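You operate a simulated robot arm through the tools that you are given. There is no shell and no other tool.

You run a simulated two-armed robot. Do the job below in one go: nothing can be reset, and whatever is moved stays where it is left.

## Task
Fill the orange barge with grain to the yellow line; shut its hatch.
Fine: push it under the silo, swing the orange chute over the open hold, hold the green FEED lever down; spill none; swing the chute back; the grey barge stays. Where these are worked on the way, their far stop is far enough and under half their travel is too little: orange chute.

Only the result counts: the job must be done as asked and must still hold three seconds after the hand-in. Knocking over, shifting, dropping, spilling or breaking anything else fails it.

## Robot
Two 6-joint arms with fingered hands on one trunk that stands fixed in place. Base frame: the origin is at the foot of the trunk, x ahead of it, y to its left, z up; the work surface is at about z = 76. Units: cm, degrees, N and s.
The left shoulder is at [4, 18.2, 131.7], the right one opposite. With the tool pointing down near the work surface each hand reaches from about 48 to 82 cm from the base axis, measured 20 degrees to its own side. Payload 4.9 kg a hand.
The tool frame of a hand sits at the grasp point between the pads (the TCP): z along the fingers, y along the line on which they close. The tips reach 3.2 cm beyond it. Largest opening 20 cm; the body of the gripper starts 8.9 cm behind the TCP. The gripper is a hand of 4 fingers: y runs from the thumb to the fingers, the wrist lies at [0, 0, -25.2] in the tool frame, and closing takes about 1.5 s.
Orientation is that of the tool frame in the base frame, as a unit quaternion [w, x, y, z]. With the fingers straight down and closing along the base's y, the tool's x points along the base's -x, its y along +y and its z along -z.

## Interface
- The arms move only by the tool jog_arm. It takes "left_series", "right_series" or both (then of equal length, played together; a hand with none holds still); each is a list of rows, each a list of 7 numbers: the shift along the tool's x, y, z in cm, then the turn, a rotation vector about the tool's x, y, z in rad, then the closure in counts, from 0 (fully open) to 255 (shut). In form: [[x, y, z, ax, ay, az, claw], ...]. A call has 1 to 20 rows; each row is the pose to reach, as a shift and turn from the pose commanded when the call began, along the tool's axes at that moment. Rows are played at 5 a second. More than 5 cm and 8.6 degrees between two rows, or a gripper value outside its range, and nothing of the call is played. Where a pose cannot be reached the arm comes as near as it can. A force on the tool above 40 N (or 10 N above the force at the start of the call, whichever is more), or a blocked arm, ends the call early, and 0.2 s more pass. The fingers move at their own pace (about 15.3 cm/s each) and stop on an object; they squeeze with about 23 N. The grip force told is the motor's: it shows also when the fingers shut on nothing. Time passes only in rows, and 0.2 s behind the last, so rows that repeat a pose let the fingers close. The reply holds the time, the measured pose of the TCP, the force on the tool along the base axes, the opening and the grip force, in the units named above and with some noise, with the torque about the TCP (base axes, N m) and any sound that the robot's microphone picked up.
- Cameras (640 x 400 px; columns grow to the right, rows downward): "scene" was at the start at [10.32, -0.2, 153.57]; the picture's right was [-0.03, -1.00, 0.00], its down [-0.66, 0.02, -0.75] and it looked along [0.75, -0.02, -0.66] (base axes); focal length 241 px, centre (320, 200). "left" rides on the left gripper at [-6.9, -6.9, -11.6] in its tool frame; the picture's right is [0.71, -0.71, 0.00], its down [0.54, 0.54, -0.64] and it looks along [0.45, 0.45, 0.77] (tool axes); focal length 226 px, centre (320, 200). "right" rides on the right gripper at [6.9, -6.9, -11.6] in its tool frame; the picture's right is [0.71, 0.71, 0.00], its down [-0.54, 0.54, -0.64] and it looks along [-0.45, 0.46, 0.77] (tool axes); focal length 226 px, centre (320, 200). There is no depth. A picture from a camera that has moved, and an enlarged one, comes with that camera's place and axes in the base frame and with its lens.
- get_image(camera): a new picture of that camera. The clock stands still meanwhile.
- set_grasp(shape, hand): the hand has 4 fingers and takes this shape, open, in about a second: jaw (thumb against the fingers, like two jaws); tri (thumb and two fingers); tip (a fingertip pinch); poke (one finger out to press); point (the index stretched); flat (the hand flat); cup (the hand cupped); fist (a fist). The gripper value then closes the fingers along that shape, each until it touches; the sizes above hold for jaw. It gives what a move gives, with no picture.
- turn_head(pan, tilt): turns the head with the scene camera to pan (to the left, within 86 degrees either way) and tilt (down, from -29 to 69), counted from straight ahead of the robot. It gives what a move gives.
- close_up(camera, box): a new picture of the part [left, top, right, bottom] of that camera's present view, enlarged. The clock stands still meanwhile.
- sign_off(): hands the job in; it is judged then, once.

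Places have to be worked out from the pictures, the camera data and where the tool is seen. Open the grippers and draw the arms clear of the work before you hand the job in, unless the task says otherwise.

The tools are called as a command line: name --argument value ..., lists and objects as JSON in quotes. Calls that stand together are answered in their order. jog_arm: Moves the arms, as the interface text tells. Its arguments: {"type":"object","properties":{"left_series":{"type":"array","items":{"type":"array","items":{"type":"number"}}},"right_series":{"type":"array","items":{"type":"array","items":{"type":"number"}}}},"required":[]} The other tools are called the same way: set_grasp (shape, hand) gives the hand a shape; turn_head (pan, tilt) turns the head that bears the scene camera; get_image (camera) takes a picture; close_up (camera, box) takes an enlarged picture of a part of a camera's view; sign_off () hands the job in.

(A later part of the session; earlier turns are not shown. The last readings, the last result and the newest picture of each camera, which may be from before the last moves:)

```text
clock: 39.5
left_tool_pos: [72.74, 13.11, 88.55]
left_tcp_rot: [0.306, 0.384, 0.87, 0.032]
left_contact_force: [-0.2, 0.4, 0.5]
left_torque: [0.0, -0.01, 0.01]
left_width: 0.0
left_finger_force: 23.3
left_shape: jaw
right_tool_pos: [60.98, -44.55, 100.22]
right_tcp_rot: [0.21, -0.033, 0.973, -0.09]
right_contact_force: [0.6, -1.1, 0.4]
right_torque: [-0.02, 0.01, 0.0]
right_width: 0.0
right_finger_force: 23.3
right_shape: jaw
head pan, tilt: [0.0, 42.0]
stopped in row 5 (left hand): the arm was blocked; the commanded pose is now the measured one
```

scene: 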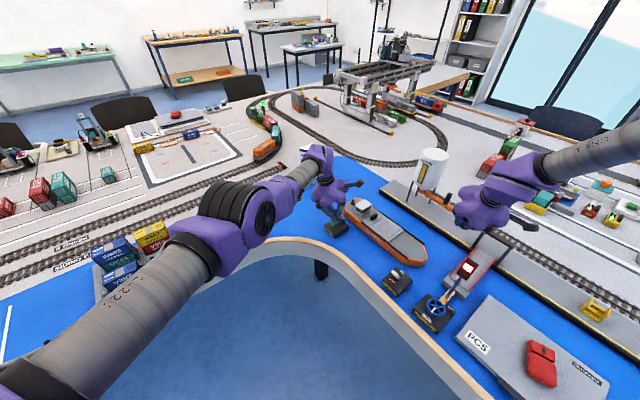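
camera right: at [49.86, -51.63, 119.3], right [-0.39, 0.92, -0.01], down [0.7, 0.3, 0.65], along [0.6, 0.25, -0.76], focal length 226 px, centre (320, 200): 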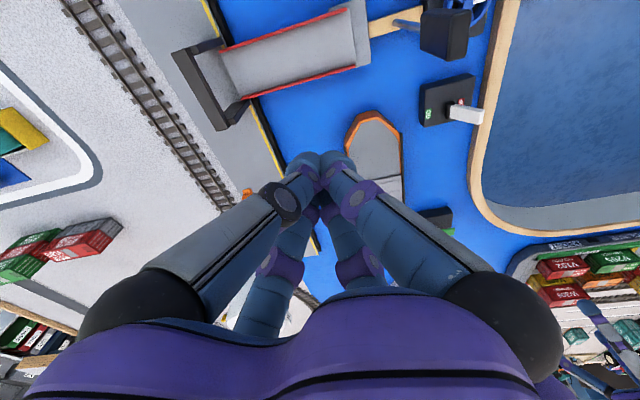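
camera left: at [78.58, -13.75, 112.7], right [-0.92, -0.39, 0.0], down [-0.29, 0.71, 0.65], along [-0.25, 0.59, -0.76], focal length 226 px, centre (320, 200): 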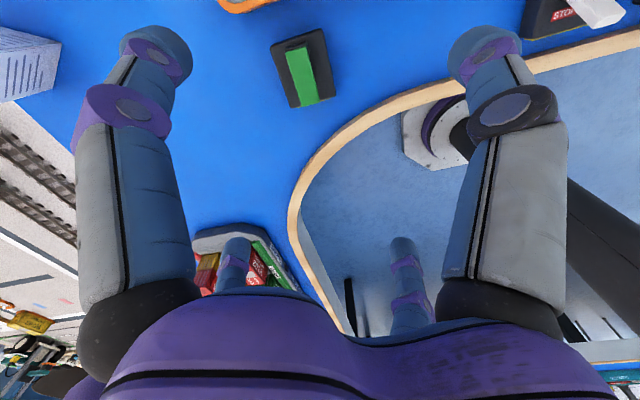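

The tilt was accepted, but the arm was blocked on the last row, so something on the arm may have touched. I look where the left elbow is.

turn_head --pan 25 --tilt 50

get_image --camera "scene"

```text
clock: 40.4
left_tool_pos: [72.74, 13.09, 88.54]
left_tcp_rot: [0.307, 0.384, 0.87, 0.03]
left_contact_force: [-0.1, 0.0, 0.6]
left_torque: [0.01, 0.02, 0.06]
left_width: 0.0
left_finger_force: 23.2
left_shape: jaw
right_tool_pos: [61.06, -44.54, 100.11]
right_tcp_rot: [0.21, -0.034, 0.973, -0.09]
right_contact_force: [1.3, -0.8, 0.4]
right_torque: [-0.02, -0.01, -0.02]
right_width: 0.0
right_finger_force: 23.2
right_shape: jaw
head pan, tilt: [25.0, 50.0]
```

```text
taken
```

scene: 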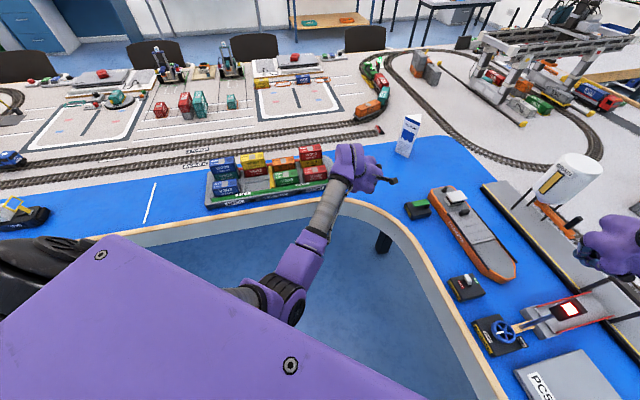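

The left arm is elbow-down with its elbow low in front of the trunk, which explains the block. I now probe the right arm: raise it at its boundary and see whether it can come further inboard when higher.

jog_arm --right_series '[[0, 0, -4.5, 0, 0, 0, 255], [0, 0, -9, 0, 0, 0, 255], [0, 0, -13.5, 0, 0, 0, 255], [0, 0, -18, 0, 0, 0, 255], [0, 0, -22, 0, 0, 0, 255]]'

jog_arm --right_series '[[0, 3, 0, 0, 0, 0, 255], [0, 6, 0, 0, 0, 0, 255], [0, 9, 0, 0, 0, 0, 255]]'

```text
clock: 41.6
left_tool_pos: [72.67, 12.99, 88.51]
left_tcp_rot: [0.307, 0.384, 0.87, 0.031]
left_contact_force: [-0.3, -0.1, 0.1]
left_torque: [0.02, 0.01, 0.01]
left_width: 0.0
left_finger_force: 23.6
left_shape: jaw
right_tool_pos: [51.76, -40.96, 119.88]
right_tcp_rot: [0.21, -0.033, 0.973, -0.091]
right_contact_force: [-0.1, -0.1, 0.0]
right_torque: [-0.01, -0.01, -0.02]
right_width: 0.0
right_finger_force: 22.8
right_shape: jaw
head pan, tilt: [25.0, 50.0]
```

```text
clock: 42.4
left_tool_pos: [72.69, 12.99, 88.59]
left_tcp_rot: [0.307, 0.384, 0.87, 0.03]
left_contact_force: [-1.0, -0.8, 0.9]
left_torque: [0.0, 0.04, 0.02]
left_width: 0.0
left_finger_force: 22.7
left_shape: jaw
right_tool_pos: [49.67, -36.83, 117.74]
right_tcp_rot: [0.211, -0.033, 0.973, -0.089]
right_contact_force: [0.7, 0.3, -0.4]
right_torque: [0.0, 0.0, 0.03]
right_width: 0.0
right_finger_force: 22.8
right_shape: jaw
right hand out of reach, approached as far as the arm can: row 2, 3
head pan, tilt: [25.0, 50.0]
```

Fitting the right wrist's limit points gives a clean shoulder-pan limit (about -38°, with a 10 cm wrist offset). I check whether the tilted left hand can swing right freely, with small rightward steps.

jog_arm --left_series '[[-2.2, -2, 0, 0, 0, 0, 255], [-4.4, -4, 0, 0, 0, 0, 255], [-6.6, -6, 0, 0, 0, 0, 255], [-8.8, -8, 0, 0, 0, 0, 255], [-11, -10, 0, 0, 0, 0, 255]]'

turn_head --pan -5 --tilt 50

get_image --camera "scene"

```text
clock: 43.1
left_tool_pos: [73.01, 17.04, 87.28]
left_tcp_rot: [0.273, 0.381, 0.876, 0.111]
left_contact_force: [-0.1, 0.3, -0.3]
left_torque: [0.0, -0.01, -0.01]
left_width: 0.01
left_finger_force: 22.7
left_shape: jaw
right_tool_pos: [49.73, -36.86, 117.66]
right_tcp_rot: [0.211, -0.033, 0.973, -0.09]
right_contact_force: [0.0, 0.1, -0.6]
right_torque: [0.02, 0.0, 0.02]
right_width: 0.03
right_finger_force: 22.8
right_shape: jaw
head pan, tilt: [25.0, 50.0]
stopped in row 3 (left hand): the arm was blocked; the commanded pose is now the measured one
```

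```text
clock: 44.1
left_tool_pos: [73.08, 17.06, 87.15]
left_tcp_rot: [0.273, 0.381, 0.876, 0.11]
left_contact_force: [0.5, -0.4, 0.5]
left_torque: [0.01, 0.0, 0.0]
left_width: 0.03
left_finger_force: 23.3
left_shape: jaw
right_tool_pos: [49.65, -36.89, 117.85]
right_tcp_rot: [0.211, -0.034, 0.973, -0.09]
right_contact_force: [0.2, 0.3, 0.3]
right_torque: [-0.01, 0.0, 0.01]
right_width: 0.0
right_finger_force: 22.9
right_shape: jaw
head pan, tilt: [-5.0, 50.0]
```

```text
taken
```

scene: 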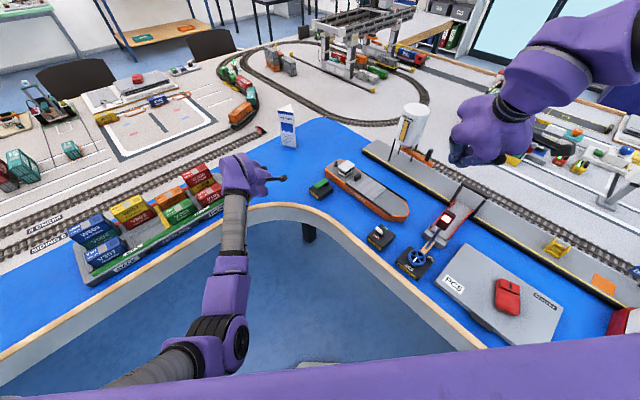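

The left arm got blocked by its own low elbow, so I extend it outward and up again to free it.

jog_arm --left_series '[[-3.5, 1.3, -0.6, 0, 0, 0, 255], [-7, 2.6, -1.2, 0, 0, 0, 255], [-10.4, 4, -1.8, 0, 0, 0, 255], [-13.8, 5.3, -2.4, 0, 0, 0, 255], [-17.3, 6.6, -3, 0, 0, 0, 255]]'

get_image --camera "scene"

```text
clock: 45.3
left_tool_pos: [84.92, 8.76, 99.12]
left_tcp_rot: [0.272, 0.381, 0.877, 0.11]
left_contact_force: [-0.9, 1.2, -0.5]
left_torque: [0.01, 0.0, -0.03]
left_width: 0.0
left_finger_force: 22.9
left_shape: jaw
right_tool_pos: [49.83, -36.78, 117.76]
right_tcp_rot: [0.211, -0.033, 0.973, -0.09]
right_contact_force: [0.2, 0.3, 0.1]
right_torque: [-0.03, -0.01, 0.0]
right_width: 0.0
right_finger_force: 22.8
right_shape: jaw
head pan, tilt: [-5.0, 50.0]
```

```text
taken
```

scene: 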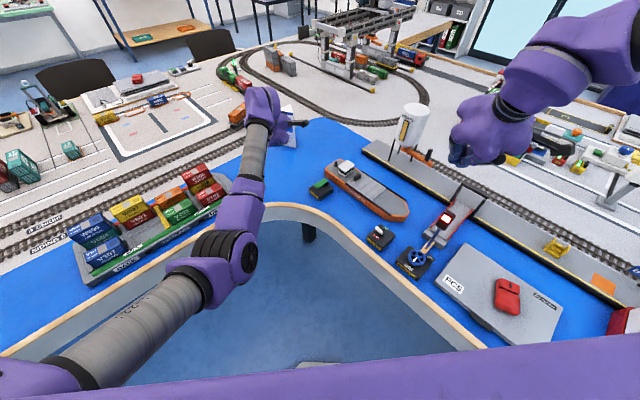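

The left arm moves freely with the fingers tilted forward. For the right arm I now extend it outward along its swing limit, staying high and clear of the silo, to see if it can swing inboard when stretched.

jog_arm --right_series '[[-4, -2.5, 0, 0, 0, 0, 255], [-8, -5, 0, 0, 0, 0, 255], [-12, -7.5, 0, 0, 0, 0, 255], [-16, -10, 0, 0, 0, 0, 255], [-20, -12, 0, 0, 0, 0, 255], [-24, -14, 0, 0, 0, 0, 255]]'

get_image --camera "scene"

```text
clock: 46.7
left_tool_pos: [84.87, 8.88, 99.13]
left_tcp_rot: [0.273, 0.381, 0.876, 0.109]
left_contact_force: [-0.4, 0.1, 0.4]
left_torque: [0.01, -0.02, -0.01]
left_width: 0.0
left_finger_force: 23.8
left_shape: jaw
right_tool_pos: [66.18, -52.37, 128.32]
right_tcp_rot: [0.213, -0.035, 0.972, -0.089]
right_contact_force: [0.1, -0.3, 0.3]
right_torque: [-0.01, 0.0, 0.03]
right_width: 0.03
right_finger_force: 23.1
right_shape: jaw
right hand out of reach, approached as far as the arm can: row 1, 2, 3, 4, 5, 6
head pan, tilt: [-5.0, 50.0]
```

```text
taken
```

scene: 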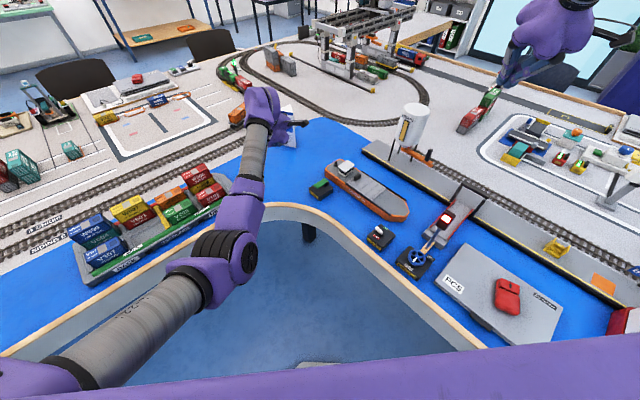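

The right arm is still held on the same swing limit. I look at its posture again with the head.

turn_head --pan -50 --tilt 5

get_image --camera "scene"

turn_head --pan -80 --tilt 30

get_image --camera "scene"

```text
clock: 47.8
left_tool_pos: [84.78, 8.8, 99.14]
left_tcp_rot: [0.273, 0.381, 0.877, 0.109]
left_contact_force: [0.2, -0.1, 0.5]
left_torque: [0.0, -0.01, 0.01]
left_width: 0.04
left_finger_force: 23.0
left_shape: jaw
right_tool_pos: [66.11, -52.35, 128.15]
right_tcp_rot: [0.212, -0.033, 0.973, -0.089]
right_contact_force: [0.5, -0.5, 0.0]
right_torque: [-0.04, 0.02, -0.02]
right_width: 0.0
right_finger_force: 22.9
right_shape: jaw
head pan, tilt: [-50.0, 5.0]
```

```text
taken
```

scene: 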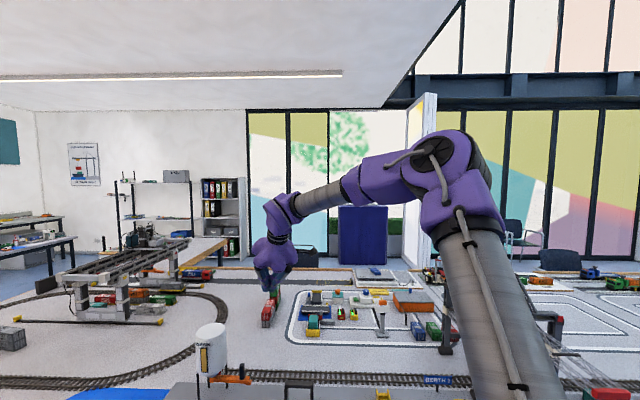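

```text
clock: 48.8
left_tool_pos: [84.95, 8.83, 99.12]
left_tcp_rot: [0.273, 0.381, 0.876, 0.109]
left_contact_force: [0.2, 0.2, 0.8]
left_torque: [-0.01, 0.0, 0.02]
left_width: 0.01
left_finger_force: 23.3
left_shape: jaw
right_tool_pos: [66.15, -52.37, 128.28]
right_tcp_rot: [0.211, -0.033, 0.973, -0.089]
right_contact_force: [0.0, 0.2, -0.3]
right_torque: [-0.02, 0.04, 0.04]
right_width: 0.0
right_finger_force: 23.2
right_shape: jaw
head pan, tilt: [-80.0, 30.0]
```

```text
taken
```

scene: 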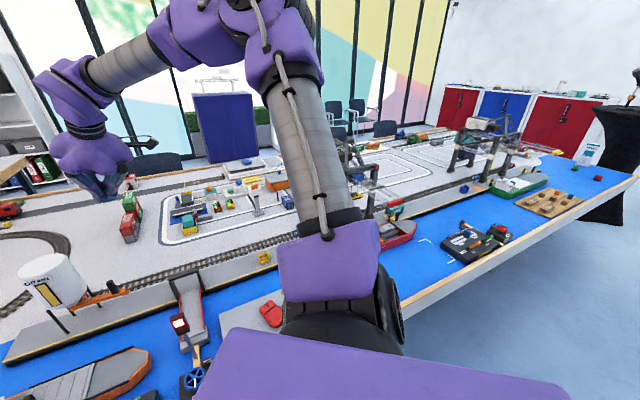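

The pictures show the right elbow bent out to the side, the opposite of the left arm's. Stretching the right arm through straight may let it fold the other way like the left. I extend it fully outward, high and clear of the silo.

jog_arm --right_series '[[-2.6, -2, 2.3, 0, 0, 0, 255], [-5.2, -4, 4.6, 0, 0, 0, 255], [-7.8, -6, 6.9, 0, 0, 0, 255], [-10.4, -8, 9.2, 0, 0, 0, 255], [-13.2, -10, 11.4, 0, 0, 0, 255], [-15.8, -12, 13.7, 0, 0, 0, 255]]'

turn_head --pan -50 --tilt 15

get_image --camera "scene"

```text
clock: 50.2
left_tool_pos: [84.83, 8.85, 99.23]
left_tcp_rot: [0.274, 0.381, 0.876, 0.109]
left_contact_force: [-0.6, -0.5, 0.4]
left_torque: [0.0, 0.01, 0.0]
left_width: 0.01
left_finger_force: 22.8
left_shape: jaw
right_tool_pos: [76.49, -66.79, 123.07]
right_tcp_rot: [0.212, -0.034, 0.973, -0.089]
right_contact_force: [0.5, 0.0, 0.6]
right_torque: [-0.03, 0.01, 0.01]
right_width: 0.0
right_finger_force: 23.1
right_shape: jaw
right hand out of reach, approached as far as the arm can: row 1, 2, 3, 4, 5, 6
head pan, tilt: [-80.0, 30.0]
```

```text
clock: 51.1
left_tool_pos: [84.93, 8.82, 99.2]
left_tcp_rot: [0.273, 0.381, 0.877, 0.108]
left_contact_force: [0.0, 0.9, -0.3]
left_torque: [-0.01, -0.01, -0.02]
left_width: 0.01
left_finger_force: 23.2
left_shape: jaw
right_tool_pos: [76.47, -66.71, 122.92]
right_tcp_rot: [0.213, -0.033, 0.972, -0.09]
right_contact_force: [-0.4, -0.2, 0.0]
right_torque: [0.02, 0.03, 0.0]
right_width: 0.01
right_finger_force: 23.5
right_shape: jaw
head pan, tilt: [-50.0, 15.0]
```

```text
taken
```

scene: 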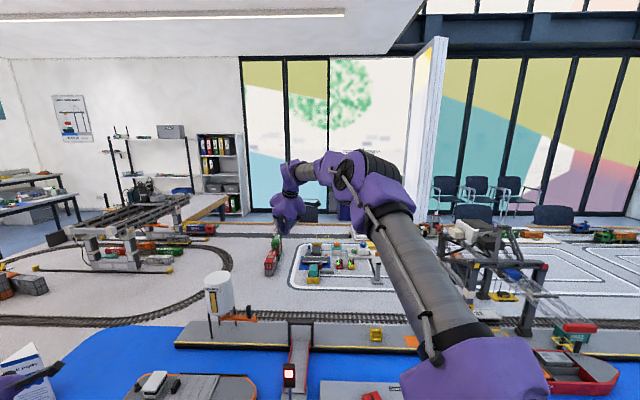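

The right arm is now near full stretch. From here I ask it to swing inboard by 8 cm while drawing slightly in, to see whether the limit is gone.

jog_arm --right_series '[[0, 2.5, 0, 0, 0, 0, 255], [0, 5, 0, 0, 0, 0, 255], [0, 8, 0, 0, 0, 0, 255], [0, 11, 0, 0, 0, 0, 255]]'

```text
clock: 52.1
left_tool_pos: [84.89, 8.86, 99.06]
left_tcp_rot: [0.273, 0.381, 0.876, 0.11]
left_contact_force: [0.3, -0.3, 0.1]
left_torque: [-0.02, 0.0, -0.01]
left_width: 0.0
left_finger_force: 22.9
left_shape: jaw
right_tool_pos: [72.81, -58.47, 120.27]
right_tcp_rot: [0.212, -0.033, 0.973, -0.089]
right_contact_force: [0.6, -0.2, -0.5]
right_torque: [0.05, 0.0, 0.02]
right_width: 0.0
right_finger_force: 23.2
right_shape: jaw
right hand out of reach, approached as far as the arm can: row 1, 2, 3, 4
head pan, tilt: [-50.0, 15.0]
```

The points fit a shoulder pan stop in this posture, while the left arm works on the other "shoulder side". I plan to bring the right arm over the top to that same posture, in free air away from everything: first a small outboard turn off the stop.

jog_arm --right_series '[[2.363, -3.428, -0.339, 0.0211, 0.0099, 0.0469, 255], [4.886, -6.72, -0.778, 0.0422, 0.0198, 0.0938, 255]]'

jog_arm --right_series '[[-1.908, -1.81, -4.1, 0.0431, -0.0433, -0.001, 255], [-3.636, -3.438, -8.353, 0.0863, -0.0865, -0.002, 255], [-5.18, -4.877, -12.743, 0.1294, -0.1297, -0.003, 255], [-6.532, -6.123, -17.254, 0.1725, -0.173, -0.004, 255]]'

```text
clock: 52.7
left_tool_pos: [84.86, 8.9, 99.34]
left_tcp_rot: [0.274, 0.38, 0.876, 0.11]
left_contact_force: [-0.2, 1.2, 0.1]
left_torque: [0.02, 0.01, 0.02]
left_width: 0.0
left_finger_force: 22.8
left_shape: jaw
right_tool_pos: [68.05, -65.97, 120.29]
right_tcp_rot: [0.206, 0.018, 0.973, -0.1]
right_contact_force: [-0.4, 0.8, -0.3]
right_torque: [0.03, 0.01, 0.03]
right_width: 0.0
right_finger_force: 22.4
right_shape: jaw
head pan, tilt: [-50.0, 15.0]
```

```text
clock: 53.7
left_tool_pos: [84.83, 8.92, 99.2]
left_tcp_rot: [0.273, 0.382, 0.876, 0.109]
left_contact_force: [0.1, 1.2, 0.3]
left_torque: [-0.05, 0.0, 0.01]
left_width: 0.02
left_finger_force: 22.5
left_shape: jaw
right_tool_pos: [66.67, -68.36, 139.59]
right_tcp_rot: [0.286, 0.025, 0.94, -0.185]
right_contact_force: [0.9, 0.1, -0.3]
right_torque: [-0.02, -0.02, 0.01]
right_width: 0.01
right_finger_force: 23.2
right_shape: jaw
head pan, tilt: [-50.0, 15.0]
```

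No flags, so the pure lifting arc works. I repeat the same arc for 35° more.

jog_arm --right_series '[[-1.908, -1.81, -4.1, 0.0431, -0.0433, -0.001, 255], [-3.636, -3.438, -8.353, 0.0863, -0.0865, -0.002, 255], [-5.18, -4.877, -12.743, 0.1294, -0.1297, -0.003, 255], [-6.532, -6.123, -17.254, 0.1725, -0.173, -0.004, 255], [-7.687, -7.172, -21.868, 0.2156, -0.2162, -0.005, 255], [-8.642, -8.018, -26.57, 0.2588, -0.2595, -0.006, 255], [-9.393, -8.659, -31.339, 0.3019, -0.3027, -0.007, 255], [-9.937, -9.092, -36.161, 0.345, -0.346, -0.008, 255], [-10.272, -9.316, -41.016, 0.3881, -0.3892, -0.009, 255], [-10.396, -9.331, -45.886, 0.4313, -0.4325, -0.01, 255]]'

turn_head --pan -60 --tilt -25

get_image --camera "scene"

```text
clock: 55.9
left_tool_pos: [84.95, 8.83, 99.12]
left_tcp_rot: [0.273, 0.381, 0.876, 0.109]
left_contact_force: [0.0, 0.2, 0.8]
left_torque: [-0.04, 0.02, -0.02]
left_width: 0.0
left_finger_force: 23.4
left_shape: jaw
right_tool_pos: [46.39, -66.61, 175.94]
right_tcp_rot: [0.469, 0.039, 0.795, -0.383]
right_contact_force: [-0.6, 0.0, -0.1]
right_torque: [-0.02, 0.01, 0.01]
right_width: 0.01
right_finger_force: 23.0
right_shape: jaw
right hand out of reach, approached as far as the arm can: row 5, 6, 7, 8, 9, 10
head pan, tilt: [-50.0, 15.0]
```

```text
clock: 57.0
left_tool_pos: [84.97, 8.89, 99.28]
left_tcp_rot: [0.273, 0.381, 0.876, 0.109]
left_contact_force: [0.1, -0.1, -0.3]
left_torque: [0.0, 0.04, 0.0]
left_width: 0.0
left_finger_force: 22.9
left_shape: jaw
right_tool_pos: [46.43, -66.62, 175.89]
right_tcp_rot: [0.469, 0.04, 0.795, -0.383]
right_contact_force: [-0.1, -0.2, -0.2]
right_torque: [-0.01, 0.0, 0.0]
right_width: 0.01
right_finger_force: 23.2
right_shape: jaw
head pan, tilt: [-60.0, -25.0]
```

```text
taken
```

scene: 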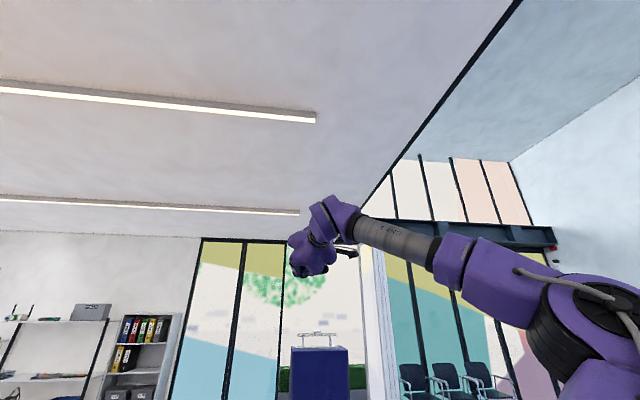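

The arc stopped following part way. I take another view of the right shoulder and upper arm to understand its joints better before bringing it back.

turn_head --pan -86 --tilt 15

get_image --camera "scene"

```text
clock: 58.1
left_tool_pos: [84.96, 8.9, 99.07]
left_tcp_rot: [0.273, 0.382, 0.876, 0.109]
left_contact_force: [0.3, -0.3, 0.0]
left_torque: [0.0, -0.01, -0.02]
left_width: 0.01
left_finger_force: 23.5
left_shape: jaw
right_tool_pos: [46.46, -66.48, 175.85]
right_tcp_rot: [0.469, 0.04, 0.795, -0.383]
right_contact_force: [-0.5, 0.2, -0.2]
right_torque: [0.02, -0.03, 0.0]
right_width: 0.0
right_finger_force: 23.1
right_shape: jaw
head pan, tilt: [-85.9, 15.0]
```

```text
taken
```

scene: 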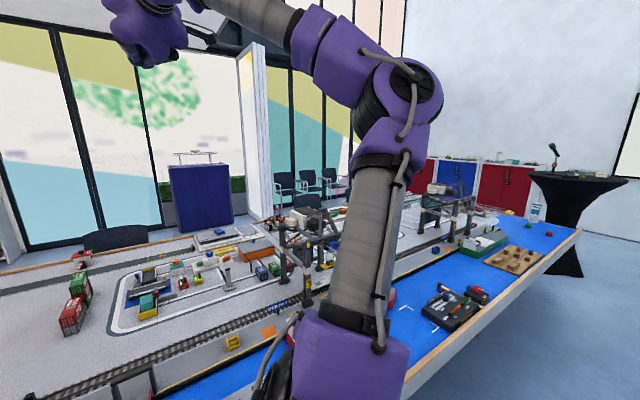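

I bring the right arm back down the same arc, then I will try stretching it fully and folding it the other way.

jog_arm --right_series '[[2.08, 1.985, 3.932, -0.0431, 0.0433, 0.001, 255], [4.324, 4.138, 7.681, -0.0863, 0.0865, 0.002, 255], [6.724, 6.451, 11.233, -0.1294, 0.1297, 0.003, 255], [9.27, 8.915, 14.574, -0.1725, 0.173, 0.004, 255], [11.955, 11.52, 17.694, -0.2156, 0.2162, 0.005, 255], [14.766, 14.258, 20.578, -0.2588, 0.2595, 0.006, 255], [17.695, 17.119, 23.217, -0.3019, 0.3027, 0.007, 255], [20.729, 20.09, 25.603, -0.345, 0.346, 0.008, 255], [23.858, 23.162, 27.724, -0.3881, 0.3892, 0.009, 255], [27.07, 26.323, 29.574, -0.4313, 0.4325, 0.01, 255]]'

```text
clock: 60.3
left_tool_pos: [84.79, 8.95, 99.19]
left_tcp_rot: [0.274, 0.381, 0.876, 0.109]
left_contact_force: [-0.1, 1.0, -0.6]
left_torque: [-0.02, 0.04, -0.01]
left_width: 0.0
left_finger_force: 22.8
left_shape: jaw
right_tool_pos: [62.97, -74.75, 131.6]
right_tcp_rot: [0.286, 0.025, 0.94, -0.186]
right_contact_force: [-0.3, 0.4, -0.2]
right_torque: [0.0, -0.02, -0.01]
right_width: 0.0
right_finger_force: 22.9
right_shape: jaw
head pan, tilt: [-85.9, 15.0]
```

Now I extend the right arm outward to full stretch, aiming slightly beyond its reach.

jog_arm --right_series '[[-1.13, 2.6, 3.87, 0, 0, 0, 255], [-2.27, 5.2, 7.73, 0, 0, 0, 255], [-3.4, 7.8, 11.6, 0, 0, 0, 255], [-4.53, 10.4, 15.5, 0, 0, 0, 255], [-5.67, 13.0, 19.3, 0, 0, 0, 255], [-6.8, 15.6, 23.2, 0, 0, 0, 255], [-9.5, 14.15, 25.75, 0, 0, 0, 255], [-12.2, 12.7, 28.3, 0, 0, 0, 255], [-12.2, 12.7, 28.3, 0, 0, 0, 255]]'

turn_head --pan -50 --tilt 20

get_image --camera "scene"

```text
clock: 62.3
left_tool_pos: [84.83, 8.82, 99.2]
left_tcp_rot: [0.274, 0.381, 0.876, 0.109]
left_contact_force: [-0.3, 0.0, 1.0]
left_torque: [0.0, 0.02, 0.02]
left_width: 0.0
left_finger_force: 22.8
left_shape: jaw
right_tool_pos: [81.58, -73.91, 112.92]
right_tcp_rot: [0.287, 0.024, 0.94, -0.184]
right_contact_force: [-0.4, -0.2, -0.9]
right_torque: [0.0, 0.0, 0.01]
right_width: 0.0
right_finger_force: 22.8
right_shape: jaw
right hand out of reach, approached as far as the arm can: row 6, 7, 8, 9
head pan, tilt: [-85.9, 15.0]
```

```text
clock: 63.3
left_tool_pos: [84.83, 8.96, 99.19]
left_tcp_rot: [0.273, 0.381, 0.877, 0.109]
left_contact_force: [0.0, -0.3, 0.3]
left_torque: [0.02, 0.02, 0.04]
left_width: 0.0
left_finger_force: 23.2
left_shape: jaw
right_tool_pos: [81.58, -73.7, 112.97]
right_tcp_rot: [0.288, 0.025, 0.939, -0.185]
right_contact_force: [-0.6, 0.1, 0.5]
right_torque: [0.0, 0.01, 0.0]
right_width: 0.0
right_finger_force: 22.9
right_shape: jaw
head pan, tilt: [-50.0, 20.0]
```

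```text
taken
```

scene: 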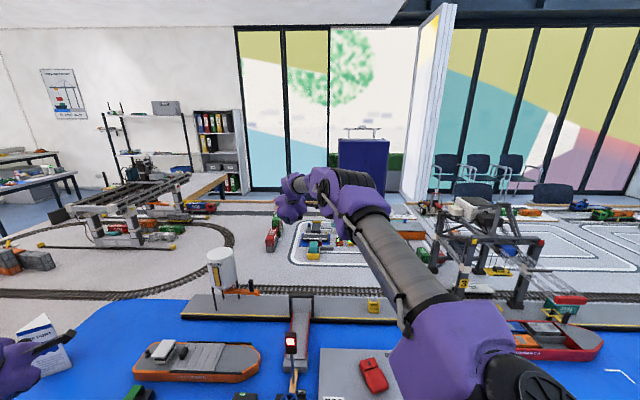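

The arm is nearly straight. From here I try moving inboard and up, staying well above the silo.

jog_arm --right_series '[[-2.26, 1.75, -3.6, 0, 0, 0, 255], [-4.5, 3.5, -7.2, 0, 0, 0, 255], [-6.8, 5.2, -10.8, 0, 0, 0, 255], [-9.0, 7.0, -14.5, 0, 0, 0, 255], [-11.3, 8.7, -18.1, 0, 0, 0, 255], [-13.5, 10.5, -21.7, 0, 0, 0, 255], [-15.8, 12.2, -25.3, 0, 0, 0, 255]]'

get_image --camera "scene"

```text
clock: 64.9
left_tool_pos: [84.9, 8.91, 99.14]
left_tcp_rot: [0.273, 0.381, 0.876, 0.109]
left_contact_force: [-0.8, 0.3, 0.3]
left_torque: [-0.04, -0.01, -0.03]
left_width: 0.02
left_finger_force: 23.6
left_shape: jaw
right_tool_pos: [71.77, -61.23, 132.48]
right_tcp_rot: [0.29, 0.025, 0.939, -0.184]
right_contact_force: [0.1, 0.3, 0.0]
right_torque: [-0.03, 0.02, 0.02]
right_width: 0.0
right_finger_force: 23.0
right_shape: jaw
right hand out of reach, approached as far as the arm can: row 1, 2, 3, 4, 5, 6, 7
head pan, tilt: [-50.0, 20.0]
```

```text
taken
```

scene: 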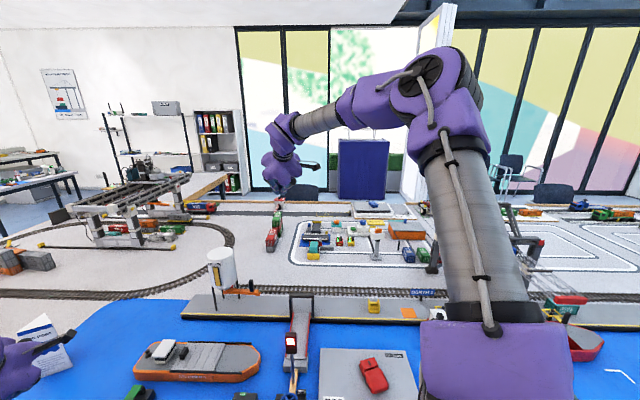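

The right arm keeps its elbow-up fold, so I'll keep it for the right-hand side work (the chute) and use the left for the barge side. I test the left hand's reach to the right with its fingers tilted forward.

jog_arm --left_series '[[-2.87, -3.52, -0.52, 0.033, -0.033, 0.069, 255], [-5.73, -7.03, -1.03, 0.066, -0.067, 0.1375, 255], [-8.6, -10.55, -1.55, 0.0985, -0.1, 0.206, 255], [-11.47, -14.07, -2.07, 0.131, -0.133, 0.275, 255], [-14.33, -17.6, -2.58, 0.164, -0.167, 0.344, 255], [-17.2, -21.1, -3.1, 0.197, -0.2, 0.4125, 255]]'

turn_head --pan -10 --tilt 45

get_image --camera "scene"

```text
clock: 66.3
left_tool_pos: [86.0, -11.72, 98.98]
left_tcp_rot: [0.287, 0.583, 0.759, 0.044]
left_contact_force: [-5.3, 1.5, -13.0]
left_torque: [-0.39, -1.1, 0.1]
left_width: 0.0
left_finger_force: 22.9
left_shape: jaw
left hand out of reach, approached as far as the arm can: row 3, 4, 5, 6
right_tool_pos: [71.77, -61.24, 132.51]
right_tcp_rot: [0.29, 0.023, 0.939, -0.184]
right_contact_force: [-1.1, 0.3, 0.5]
right_torque: [0.0, 0.01, 0.01]
right_width: 0.0
right_finger_force: 22.9
right_shape: jaw
head pan, tilt: [-50.0, 20.0]
```

```text
clock: 67.3
left_tool_pos: [86.58, -11.81, 99.97]
left_tcp_rot: [0.293, 0.581, 0.757, 0.049]
left_contact_force: [0.6, -0.5, -0.5]
left_torque: [-0.02, 0.01, 0.0]
left_width: 0.0
left_finger_force: 23.2
left_shape: jaw
right_tool_pos: [71.78, -61.23, 132.51]
right_tcp_rot: [0.29, 0.025, 0.939, -0.184]
right_contact_force: [0.7, 0.0, 0.0]
right_torque: [-0.03, 0.03, -0.02]
right_width: 0.03
right_finger_force: 23.7
right_shape: jaw
head pan, tilt: [-10.0, 45.0]
```

```text
taken
```

scene: 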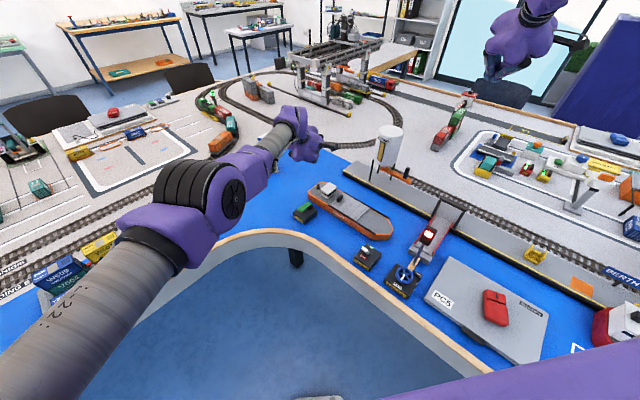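

Stretching through did not flip the elbow. I next check how the right arm's limit behaves lower down: I turn its fingers forward and bring it down in front of the quay, still well above everything.

jog_arm --right_series '[[1.41, 3.9, 2.2, -0.09, -0.058, 0.001, 255], [2.83, 7.8, 4.4, -0.179, -0.116, 0.002, 255], [4.24, 11.7, 6.7, -0.269, -0.175, 0.003, 255], [5.66, 15.6, 8.9, -0.358, -0.233, 0.004, 255], [7.07, 19.5, 11.1, -0.448, -0.291, 0.005, 255]]'

```text
clock: 68.5
left_tool_pos: [86.23, -11.58, 99.35]
left_tcp_rot: [0.287, 0.583, 0.758, 0.048]
left_contact_force: [-0.2, 0.0, -0.5]
left_torque: [-0.01, -0.01, 0.0]
left_width: 0.0
left_finger_force: 23.1
left_shape: jaw
right_tool_pos: [74.59, -48.7, 113.65]
right_tcp_rot: [0.412, -0.116, 0.904, -0.009]
right_contact_force: [0.5, 1.0, 0.3]
right_torque: [-0.03, 0.06, -0.08]
right_width: 0.03
right_finger_force: 23.2
right_shape: jaw
right hand out of reach, approached as far as the arm can: row 5
head pan, tilt: [-10.0, 45.0]
```

It nearly reached the target. I now go straight down 14 cm from here to test the lower range.

jog_arm --right_series '[[2.1, 0.43, 2.2, 0, 0, 0, 255], [4.2, 0.86, 4.4, 0, 0, 0, 255], [6.3, 1.3, 6.6, 0, 0, 0, 255], [8.4, 1.7, 8.8, 0, 0, 0, 255]]'

get_image --camera "right"

turn_head --pan -30 --tilt 35

get_image --camera "scene"

```text
clock: 69.5
left_tool_pos: [86.19, -11.58, 99.41]
left_tcp_rot: [0.287, 0.583, 0.758, 0.047]
left_contact_force: [0.3, 0.4, -0.3]
left_torque: [-0.01, -0.01, 0.01]
left_width: 0.02
left_finger_force: 22.7
left_shape: jaw
right_tool_pos: [74.76, -45.22, 101.2]
right_tcp_rot: [0.406, -0.198, 0.892, -0.005]
right_contact_force: [0.4, -1.5, 0.3]
right_torque: [0.18, 0.09, 0.03]
right_width: 0.0
right_finger_force: 22.9
right_shape: jaw
right hand out of reach, approached as far as the arm can: row 1
head pan, tilt: [-10.0, 45.0]
```

```text
taken
camera right: at [64.82, -55.86, 105.27], right [-0.67, 0.4, -0.63], down [-0.34, 0.59, 0.73], along [0.66, 0.7, -0.26], focal length 226 px, centre (320, 200)
```

right: 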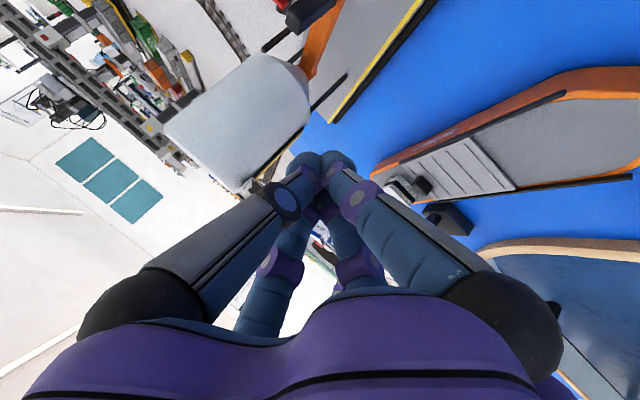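

```text
clock: 70.4
left_tool_pos: [86.28, -11.67, 99.33]
left_tcp_rot: [0.287, 0.584, 0.758, 0.048]
left_contact_force: [-0.9, -0.1, -0.6]
left_torque: [-0.03, 0.0, 0.0]
left_width: 0.0
left_finger_force: 22.5
left_shape: jaw
right_tool_pos: [74.71, -45.2, 101.09]
right_tcp_rot: [0.404, -0.201, 0.892, -0.003]
right_contact_force: [0.5, -0.2, -0.5]
right_torque: [0.03, 0.0, 0.01]
right_width: 0.01
right_finger_force: 22.9
right_shape: jaw
head pan, tilt: [-30.0, 35.0]
```

```text
taken
```

scene: 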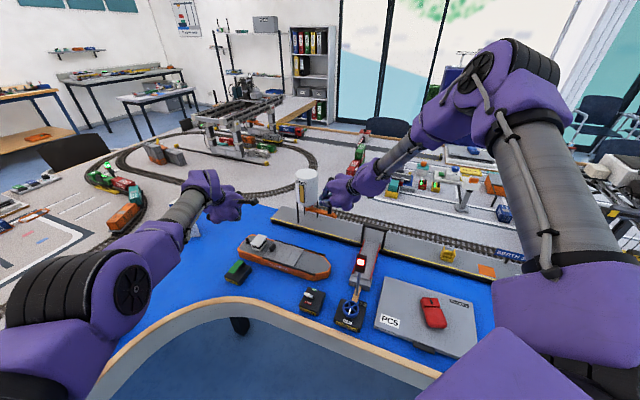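

Lower down the arm follows again. From here I test moving inboard by a few centimetres at this height.

jog_arm --right_series '[[0.3, 1.9, 0.4, 0, 0, 0, 255], [0.6, 3.8, 0.8, 0, 0, 0, 255], [0.9, 5.7, 1.2, 0, 0, 0, 255], [1.2, 7.6, 1.6, 0, 0, 0, 255]]'

```text
clock: 71.4
left_tool_pos: [86.22, -11.54, 99.25]
left_tcp_rot: [0.287, 0.583, 0.758, 0.048]
left_contact_force: [1.0, 0.4, 0.8]
left_torque: [-0.01, -0.03, 0.05]
left_width: 0.01
left_finger_force: 23.0
left_shape: jaw
right_tool_pos: [72.01, -41.44, 100.37]
right_tcp_rot: [0.418, -0.064, 0.906, 0.026]
right_contact_force: [-0.2, 0.2, 0.3]
right_torque: [0.01, 0.02, 0.0]
right_width: 0.01
right_finger_force: 23.0
right_shape: jaw
right hand out of reach, approached as far as the arm can: row 2, 3, 4
head pan, tilt: [-30.0, 35.0]
```

The right wrist's limit is consistent everywhere, so I'll try the other elbow fold: extend the right arm out to the side-front where it is unconstrained, go fully straight there, and come back. First move out to the right, over clear space.

jog_arm --right_series '[[-0.22, -4.28, -1.83, 0.041, 0.026, 0, 255], [-0.44, -8.56, -3.65, 0.081, 0.053, 0, 255], [-0.65, -12.85, -5.5, 0.122, 0.079, 0, 255], [-0.87, -17.1, -7.3, 0.163, 0.106, 0, 255], [-1.09, -21.4, -9.1, 0.204, 0.132, 0, 255], [-1.3, -25.7, -11, 0.244, 0.159, 0, 255], [-1.5, -30, -12.8, 0.285, 0.185, 0, 255], [-1.75, -34.3, -14.6, 0.326, 0.212, 0, 255], [-2, -38.5, -16.4, 0.367, 0.238, 0, 255], [-2.2, -42.8, -18.3, 0.407, 0.265, 0, 255], [-2.4, -47.1, -20.1, 0.448, 0.291, 0, 255]]'

```text
clock: 73.8
left_tool_pos: [86.17, -11.6, 99.34]
left_tcp_rot: [0.286, 0.584, 0.758, 0.048]
left_contact_force: [0.7, -0.5, -0.2]
left_torque: [-0.03, 0.01, 0.01]
left_width: 0.01
left_finger_force: 22.7
left_shape: jaw
right_tool_pos: [64.93, -89.91, 115.72]
right_tcp_rot: [0.287, 0.027, 0.94, -0.184]
right_contact_force: [0.5, -0.3, 0.5]
right_torque: [0.02, 0.04, -0.03]
right_width: 0.0
right_finger_force: 23.3
right_shape: jaw
right hand out of reach, approached as far as the arm can: row 2, 3, 4
head pan, tilt: [-30.0, 35.0]
```

It reached the side pose exactly. Now I stretch the arm outward along its own line to find full extension.

jog_arm --right_series '[[-1.5, -1.84, 1.85, 0, 0, 0, 255], [-2.95, -3.68, 3.7, 0, 0, 0, 255], [-4.4, -5.5, 5.55, 0, 0, 0, 255], [-5.9, -7.4, 7.4, 0, 0, 0, 255], [-7.4, -9.2, 9.25, 0, 0, 0, 255]]'

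turn_head --pan -60 --tilt 20

get_image --camera "scene"

```text
clock: 75.0
left_tool_pos: [86.28, -11.57, 99.31]
left_tcp_rot: [0.286, 0.584, 0.758, 0.047]
left_contact_force: [0.1, 0.1, 0.1]
left_torque: [-0.01, 0.03, 0.0]
left_width: 0.01
left_finger_force: 23.4
left_shape: jaw
right_tool_pos: [65.84, -91.31, 115.63]
right_tcp_rot: [0.287, 0.027, 0.939, -0.185]
right_contact_force: [0.2, 0.2, 0.2]
right_torque: [0.04, 0.0, 0.01]
right_width: 0.01
right_finger_force: 22.7
right_shape: jaw
right hand out of reach, approached as far as the arm can: row 1, 2, 3, 4, 5
head pan, tilt: [-30.0, 35.0]
```

```text
clock: 75.9
left_tool_pos: [86.28, -11.62, 99.3]
left_tcp_rot: [0.287, 0.583, 0.758, 0.047]
left_contact_force: [-0.1, 0.1, -0.6]
left_torque: [0.01, -0.01, 0.01]
left_width: 0.0
left_finger_force: 23.7
left_shape: jaw
right_tool_pos: [65.77, -91.09, 115.71]
right_tcp_rot: [0.287, 0.027, 0.939, -0.185]
right_contact_force: [0.8, 0.2, -0.3]
right_torque: [0.02, 0.0, 0.01]
right_width: 0.03
right_finger_force: 23.2
right_shape: jaw
head pan, tilt: [-60.0, 20.0]
```

```text
taken
```

scene: 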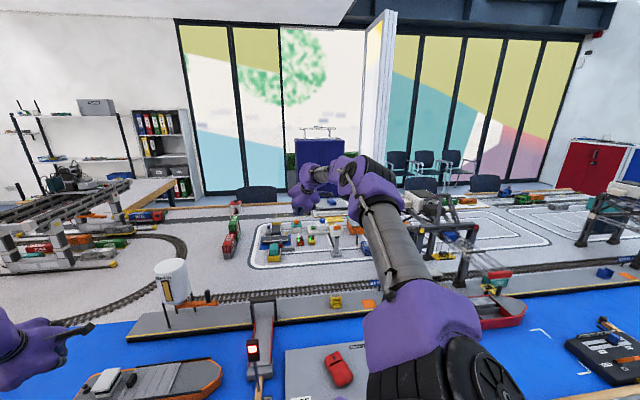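

I triangulate the right elbow from two head directions to settle the arm's real geometry.

turn_head --pan -30 --tilt 20

get_image --camera "scene"

turn_head --pan -86 --tilt 20

get_image --camera "scene"

close_up --camera "scene" --box '[0, 0, 640, 400]'

```text
clock: 76.9
left_tool_pos: [86.14, -11.62, 99.32]
left_tcp_rot: [0.287, 0.584, 0.758, 0.047]
left_contact_force: [0.2, -0.8, -0.2]
left_torque: [-0.01, 0.04, 0.03]
left_width: 0.0
left_finger_force: 23.1
left_shape: jaw
right_tool_pos: [65.84, -91.16, 115.77]
right_tcp_rot: [0.287, 0.027, 0.94, -0.185]
right_contact_force: [0.4, 0.8, 0.8]
right_torque: [-0.04, -0.02, -0.04]
right_width: 0.03
right_finger_force: 23.3
right_shape: jaw
head pan, tilt: [-30.0, 20.0]
```

```text
taken
```

scene: 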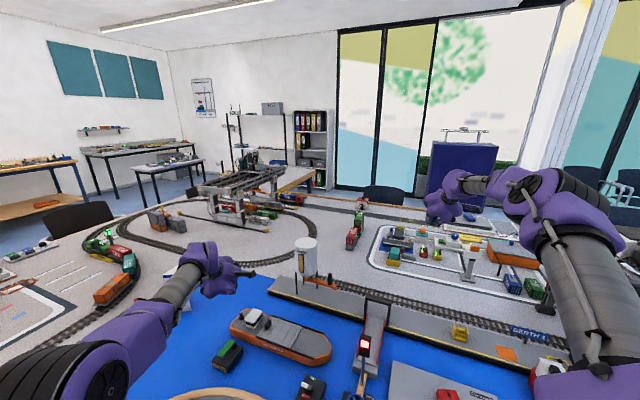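

```text
clock: 78.1
left_tool_pos: [86.27, -11.64, 99.29]
left_tcp_rot: [0.287, 0.583, 0.758, 0.047]
left_contact_force: [0.1, -0.6, 0.2]
left_torque: [-0.01, 0.01, -0.01]
left_width: 0.01
left_finger_force: 23.4
left_shape: jaw
right_tool_pos: [65.89, -91.23, 115.61]
right_tcp_rot: [0.287, 0.026, 0.94, -0.184]
right_contact_force: [-0.4, -0.8, 0.7]
right_torque: [0.0, -0.01, -0.02]
right_width: 0.01
right_finger_force: 22.4
right_shape: jaw
head pan, tilt: [-85.9, 20.0]
```

```text
taken
```

scene: 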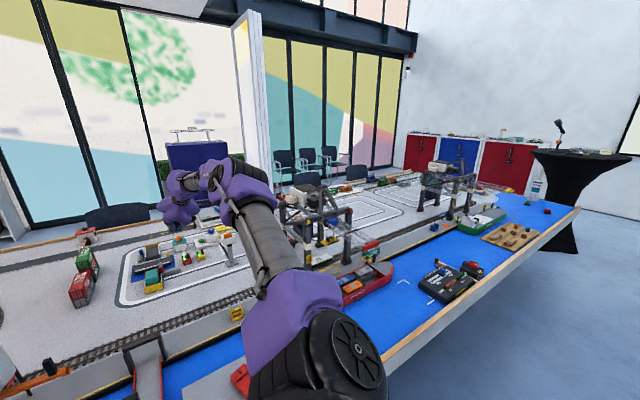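

```text
1.00 times, centred on (320, 200) of scene (not enlarged: the box is as wide or as high as the picture)
camera zoom: at [2.59, -9.22, 156.93], right [-1.0, -0.07, 0.0], down [-0.02, 0.34, -0.94], along [0.07, -0.94, -0.34], focal length 241 px, centre (320, 200)
```

zoom: 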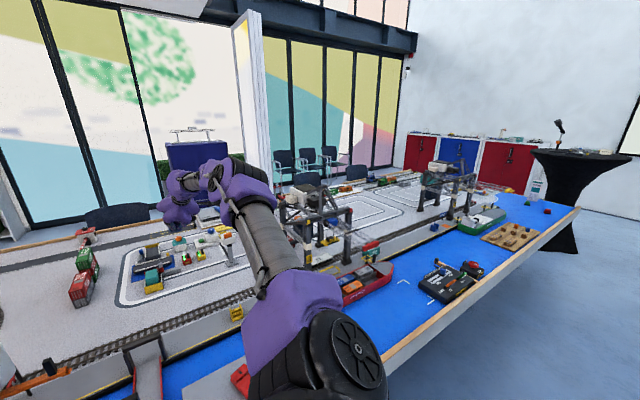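

Triangulation is inconclusive, but the area to the robot's right side is free and unconstrained. I explore swinging the right hand round to the side (high up), to see whether the shoulder can be brought round into the other posture.

jog_arm --right_series '[[3.44, -1.65, -2.7, 0.0367, 0.0225, 0.0516, 255], [6.88, -3.3, -5.4, 0.0735, 0.045, 0.103, 255], [10.3, -4.96, -8.15, 0.11, 0.0675, 0.155, 255], [13.75, -6.6, -10.9, 0.147, 0.09, 0.206, 255], [17.2, -8.27, -13.6, 0.184, 0.1125, 0.258, 255], [20.6, -9.9, -16.3, 0.22, 0.135, 0.309, 255], [24.1, -11.6, -19, 0.257, 0.1575, 0.361, 255], [27.5, -13.2, -21.7, 0.294, 0.18, 0.413, 255], [30.9, -14.9, -24.4, 0.33, 0.2026, 0.464, 255], [34.4, -16.5, -27.2, 0.367, 0.225, 0.516, 255], [37.8, -18.2, -29.9, 0.404, 0.2476, 0.567, 255], [41.3, -19.8, -32.6, 0.441, 0.27, 0.619, 255], [44.7, -21.5, -35.3, 0.4775, 0.2926, 0.6705, 255]]'

get_image --camera "scene"

```text
clock: 80.9
left_tool_pos: [85.87, -11.23, 100.11]
left_tcp_rot: [0.291, 0.583, 0.757, 0.049]
left_contact_force: [-1.3, 2.2, 2.0]
left_torque: [-0.11, 0.03, -0.08]
left_width: 0.0
left_finger_force: 22.8
left_shape: jaw
right_tool_pos: [20.91, -94.7, 150.26]
right_tcp_rot: [0.181, 0.406, 0.851, -0.279]
right_contact_force: [-7.3, 2.3, 4.8]
right_torque: [0.03, -0.57, 0.43]
right_width: 0.01
right_finger_force: 23.5
right_shape: jaw
right hand out of reach, approached as far as the arm can: row 3, 4, 5, 6, 7, 8, 9, 10, 11, 12, 13
head pan, tilt: [-85.9, 20.0]
```

```text
taken
```

scene: 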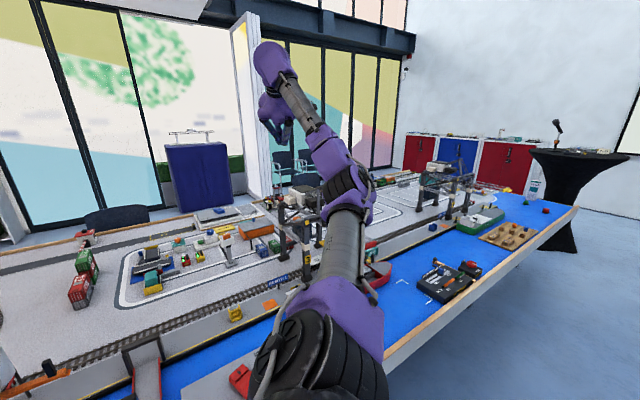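

The arm's posture has clearly changed: the elbow is now low with the forearm rising, like the left arm. I bring the hand back toward the front, high up, to see whether it can now come inboard.

jog_arm --right_series '[[-0.13, 4.82, 0.58, -0.031, -0.019, -0.045, 255], [-0.26, 9.64, 1.16, -0.062, -0.038, -0.09, 255], [-0.39, 14.5, 1.74, -0.092, -0.057, -0.134, 255], [-0.52, 19.3, 2.3, -0.123, -0.076, -0.179, 255], [-0.65, 24.1, 2.9, -0.154, -0.095, -0.224, 255], [-0.78, 28.9, 3.5, -0.185, -0.113, -0.269, 255], [-0.9, 33.7, 4.1, -0.216, -0.132, -0.314, 255], [-1.04, 38.6, 4.6, -0.246, -0.151, -0.358, 255], [-1.17, 43.4, 5.2, -0.277, -0.17, -0.403, 255], [-1.3, 48.2, 5.8, -0.308, -0.189, -0.448, 255]]'

turn_head --pan -45 --tilt 20

get_image --camera "scene"

```text
clock: 83.1
left_tool_pos: [86.4, -11.57, 99.26]
left_tcp_rot: [0.287, 0.584, 0.758, 0.047]
left_contact_force: [0.2, 0.3, 0.3]
left_torque: [-0.04, -0.02, 0.0]
left_width: 0.0
left_finger_force: 22.9
left_shape: jaw
right_tool_pos: [61.51, -76.99, 129.62]
right_tcp_rot: [0.251, 0.163, 0.927, -0.226]
right_contact_force: [0.9, -0.6, -0.3]
right_torque: [0.03, 0.01, -0.01]
right_width: 0.01
right_finger_force: 22.7
right_shape: jaw
right hand out of reach, approached as far as the arm can: row 1, 2, 3, 4, 5
head pan, tilt: [-85.9, 20.0]
```

```text
clock: 84.2
left_tool_pos: [86.3, -11.57, 99.29]
left_tcp_rot: [0.287, 0.583, 0.759, 0.048]
left_contact_force: [0.0, 0.1, 0.0]
left_torque: [0.03, -0.02, -0.02]
left_width: 0.03
left_finger_force: 23.5
left_shape: jaw
right_tool_pos: [61.57, -77.08, 129.76]
right_tcp_rot: [0.252, 0.165, 0.926, -0.227]
right_contact_force: [0.4, 0.2, 0.4]
right_torque: [0.01, 0.02, -0.01]
right_width: 0.01
right_finger_force: 22.5
right_shape: jaw
head pan, tilt: [-45.0, 20.0]
```

```text
taken
```

scene: 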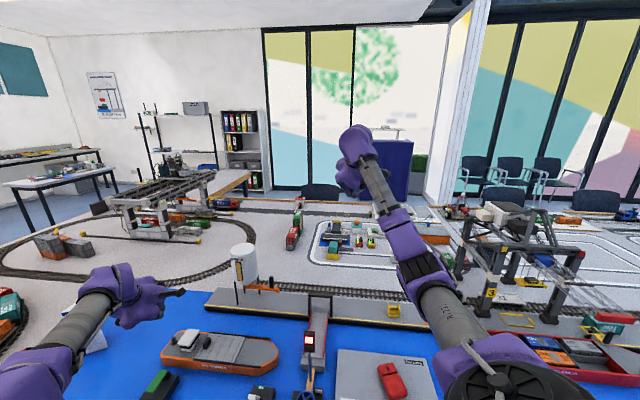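

The right arm is now in the low-elbow posture, mirroring the left. I bring it inboard over the quay side, staying above the silo's height.

jog_arm --right_series '[[0, 4.86, -0.44, -0.036, -0.0226, -0.0516, 255], [0, 9.7, -0.9, -0.073, -0.045, -0.103, 255], [0, 14.6, -1.3, -0.109, -0.068, -0.155, 255], [0, 19.4, -1.8, -0.146, -0.09, -0.206, 255], [0, 24.3, -2.2, -0.182, -0.113, -0.258, 255], [0, 29.1, -2.7, -0.219, -0.135, -0.309, 255], [0, 34, -3.1, -0.255, -0.158, -0.361, 255]]'

```text
clock: 85.8
left_tool_pos: [86.17, -11.46, 99.35]
left_tcp_rot: [0.287, 0.584, 0.758, 0.048]
left_contact_force: [-0.2, 0.1, 0.3]
left_torque: [-0.06, 0.0, 0.0]
left_width: 0.0
left_finger_force: 22.7
left_shape: jaw
right_tool_pos: [74.7, -46.91, 120.62]
right_tcp_rot: [0.298, -0.055, 0.939, -0.162]
right_contact_force: [-0.1, 0.6, -1.5]
right_torque: [0.0, -0.01, 0.03]
right_width: 0.0
right_finger_force: 22.6
right_shape: jaw
head pan, tilt: [-45.0, 20.0]
```

The flip worked: the right hand reached (74.7,-46.9,120.6) with no limit. Now I look with the right hand's camera at the barge and silo.

get_image --camera "right"

turn_head --pan -20 --tilt 42

get_image --camera "scene"

```text
taken
camera right: at [62.48, -51.73, 128.33], right [-0.58, 0.52, -0.62], down [0.07, 0.79, 0.61], along [0.81, 0.31, -0.5], focal length 226 px, centre (320, 200)
```

right: 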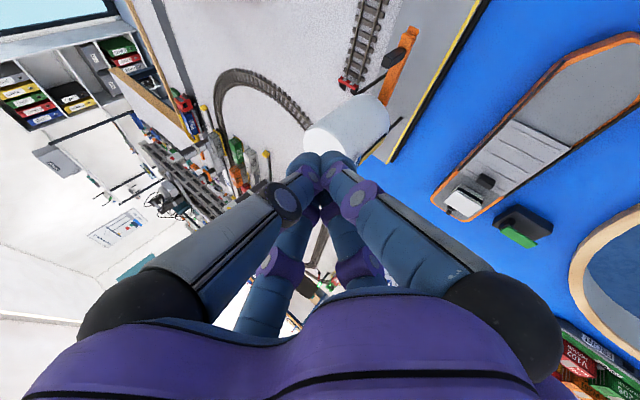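

```text
clock: 86.7
left_tool_pos: [86.23, -11.72, 99.34]
left_tcp_rot: [0.287, 0.583, 0.759, 0.048]
left_contact_force: [0.8, -0.5, 0.1]
left_torque: [0.01, 0.02, -0.02]
left_width: 0.0
left_finger_force: 22.4
left_shape: jaw
right_tool_pos: [74.71, -47.06, 120.72]
right_tcp_rot: [0.298, -0.055, 0.939, -0.162]
right_contact_force: [-0.4, 0.6, 0.5]
right_torque: [0.03, 0.03, -0.02]
right_width: 0.0
right_finger_force: 23.4
right_shape: jaw
head pan, tilt: [-20.0, 42.0]
```

```text
taken
```

scene: 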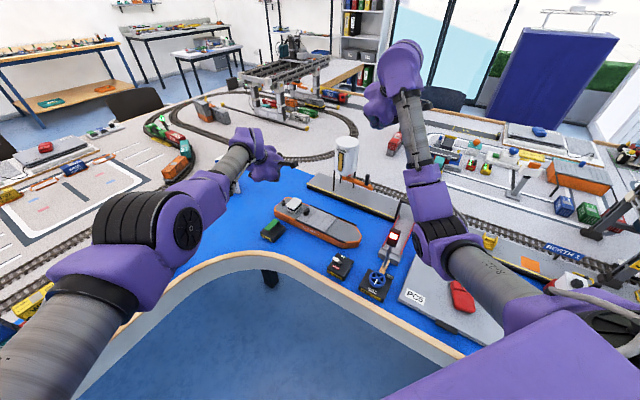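

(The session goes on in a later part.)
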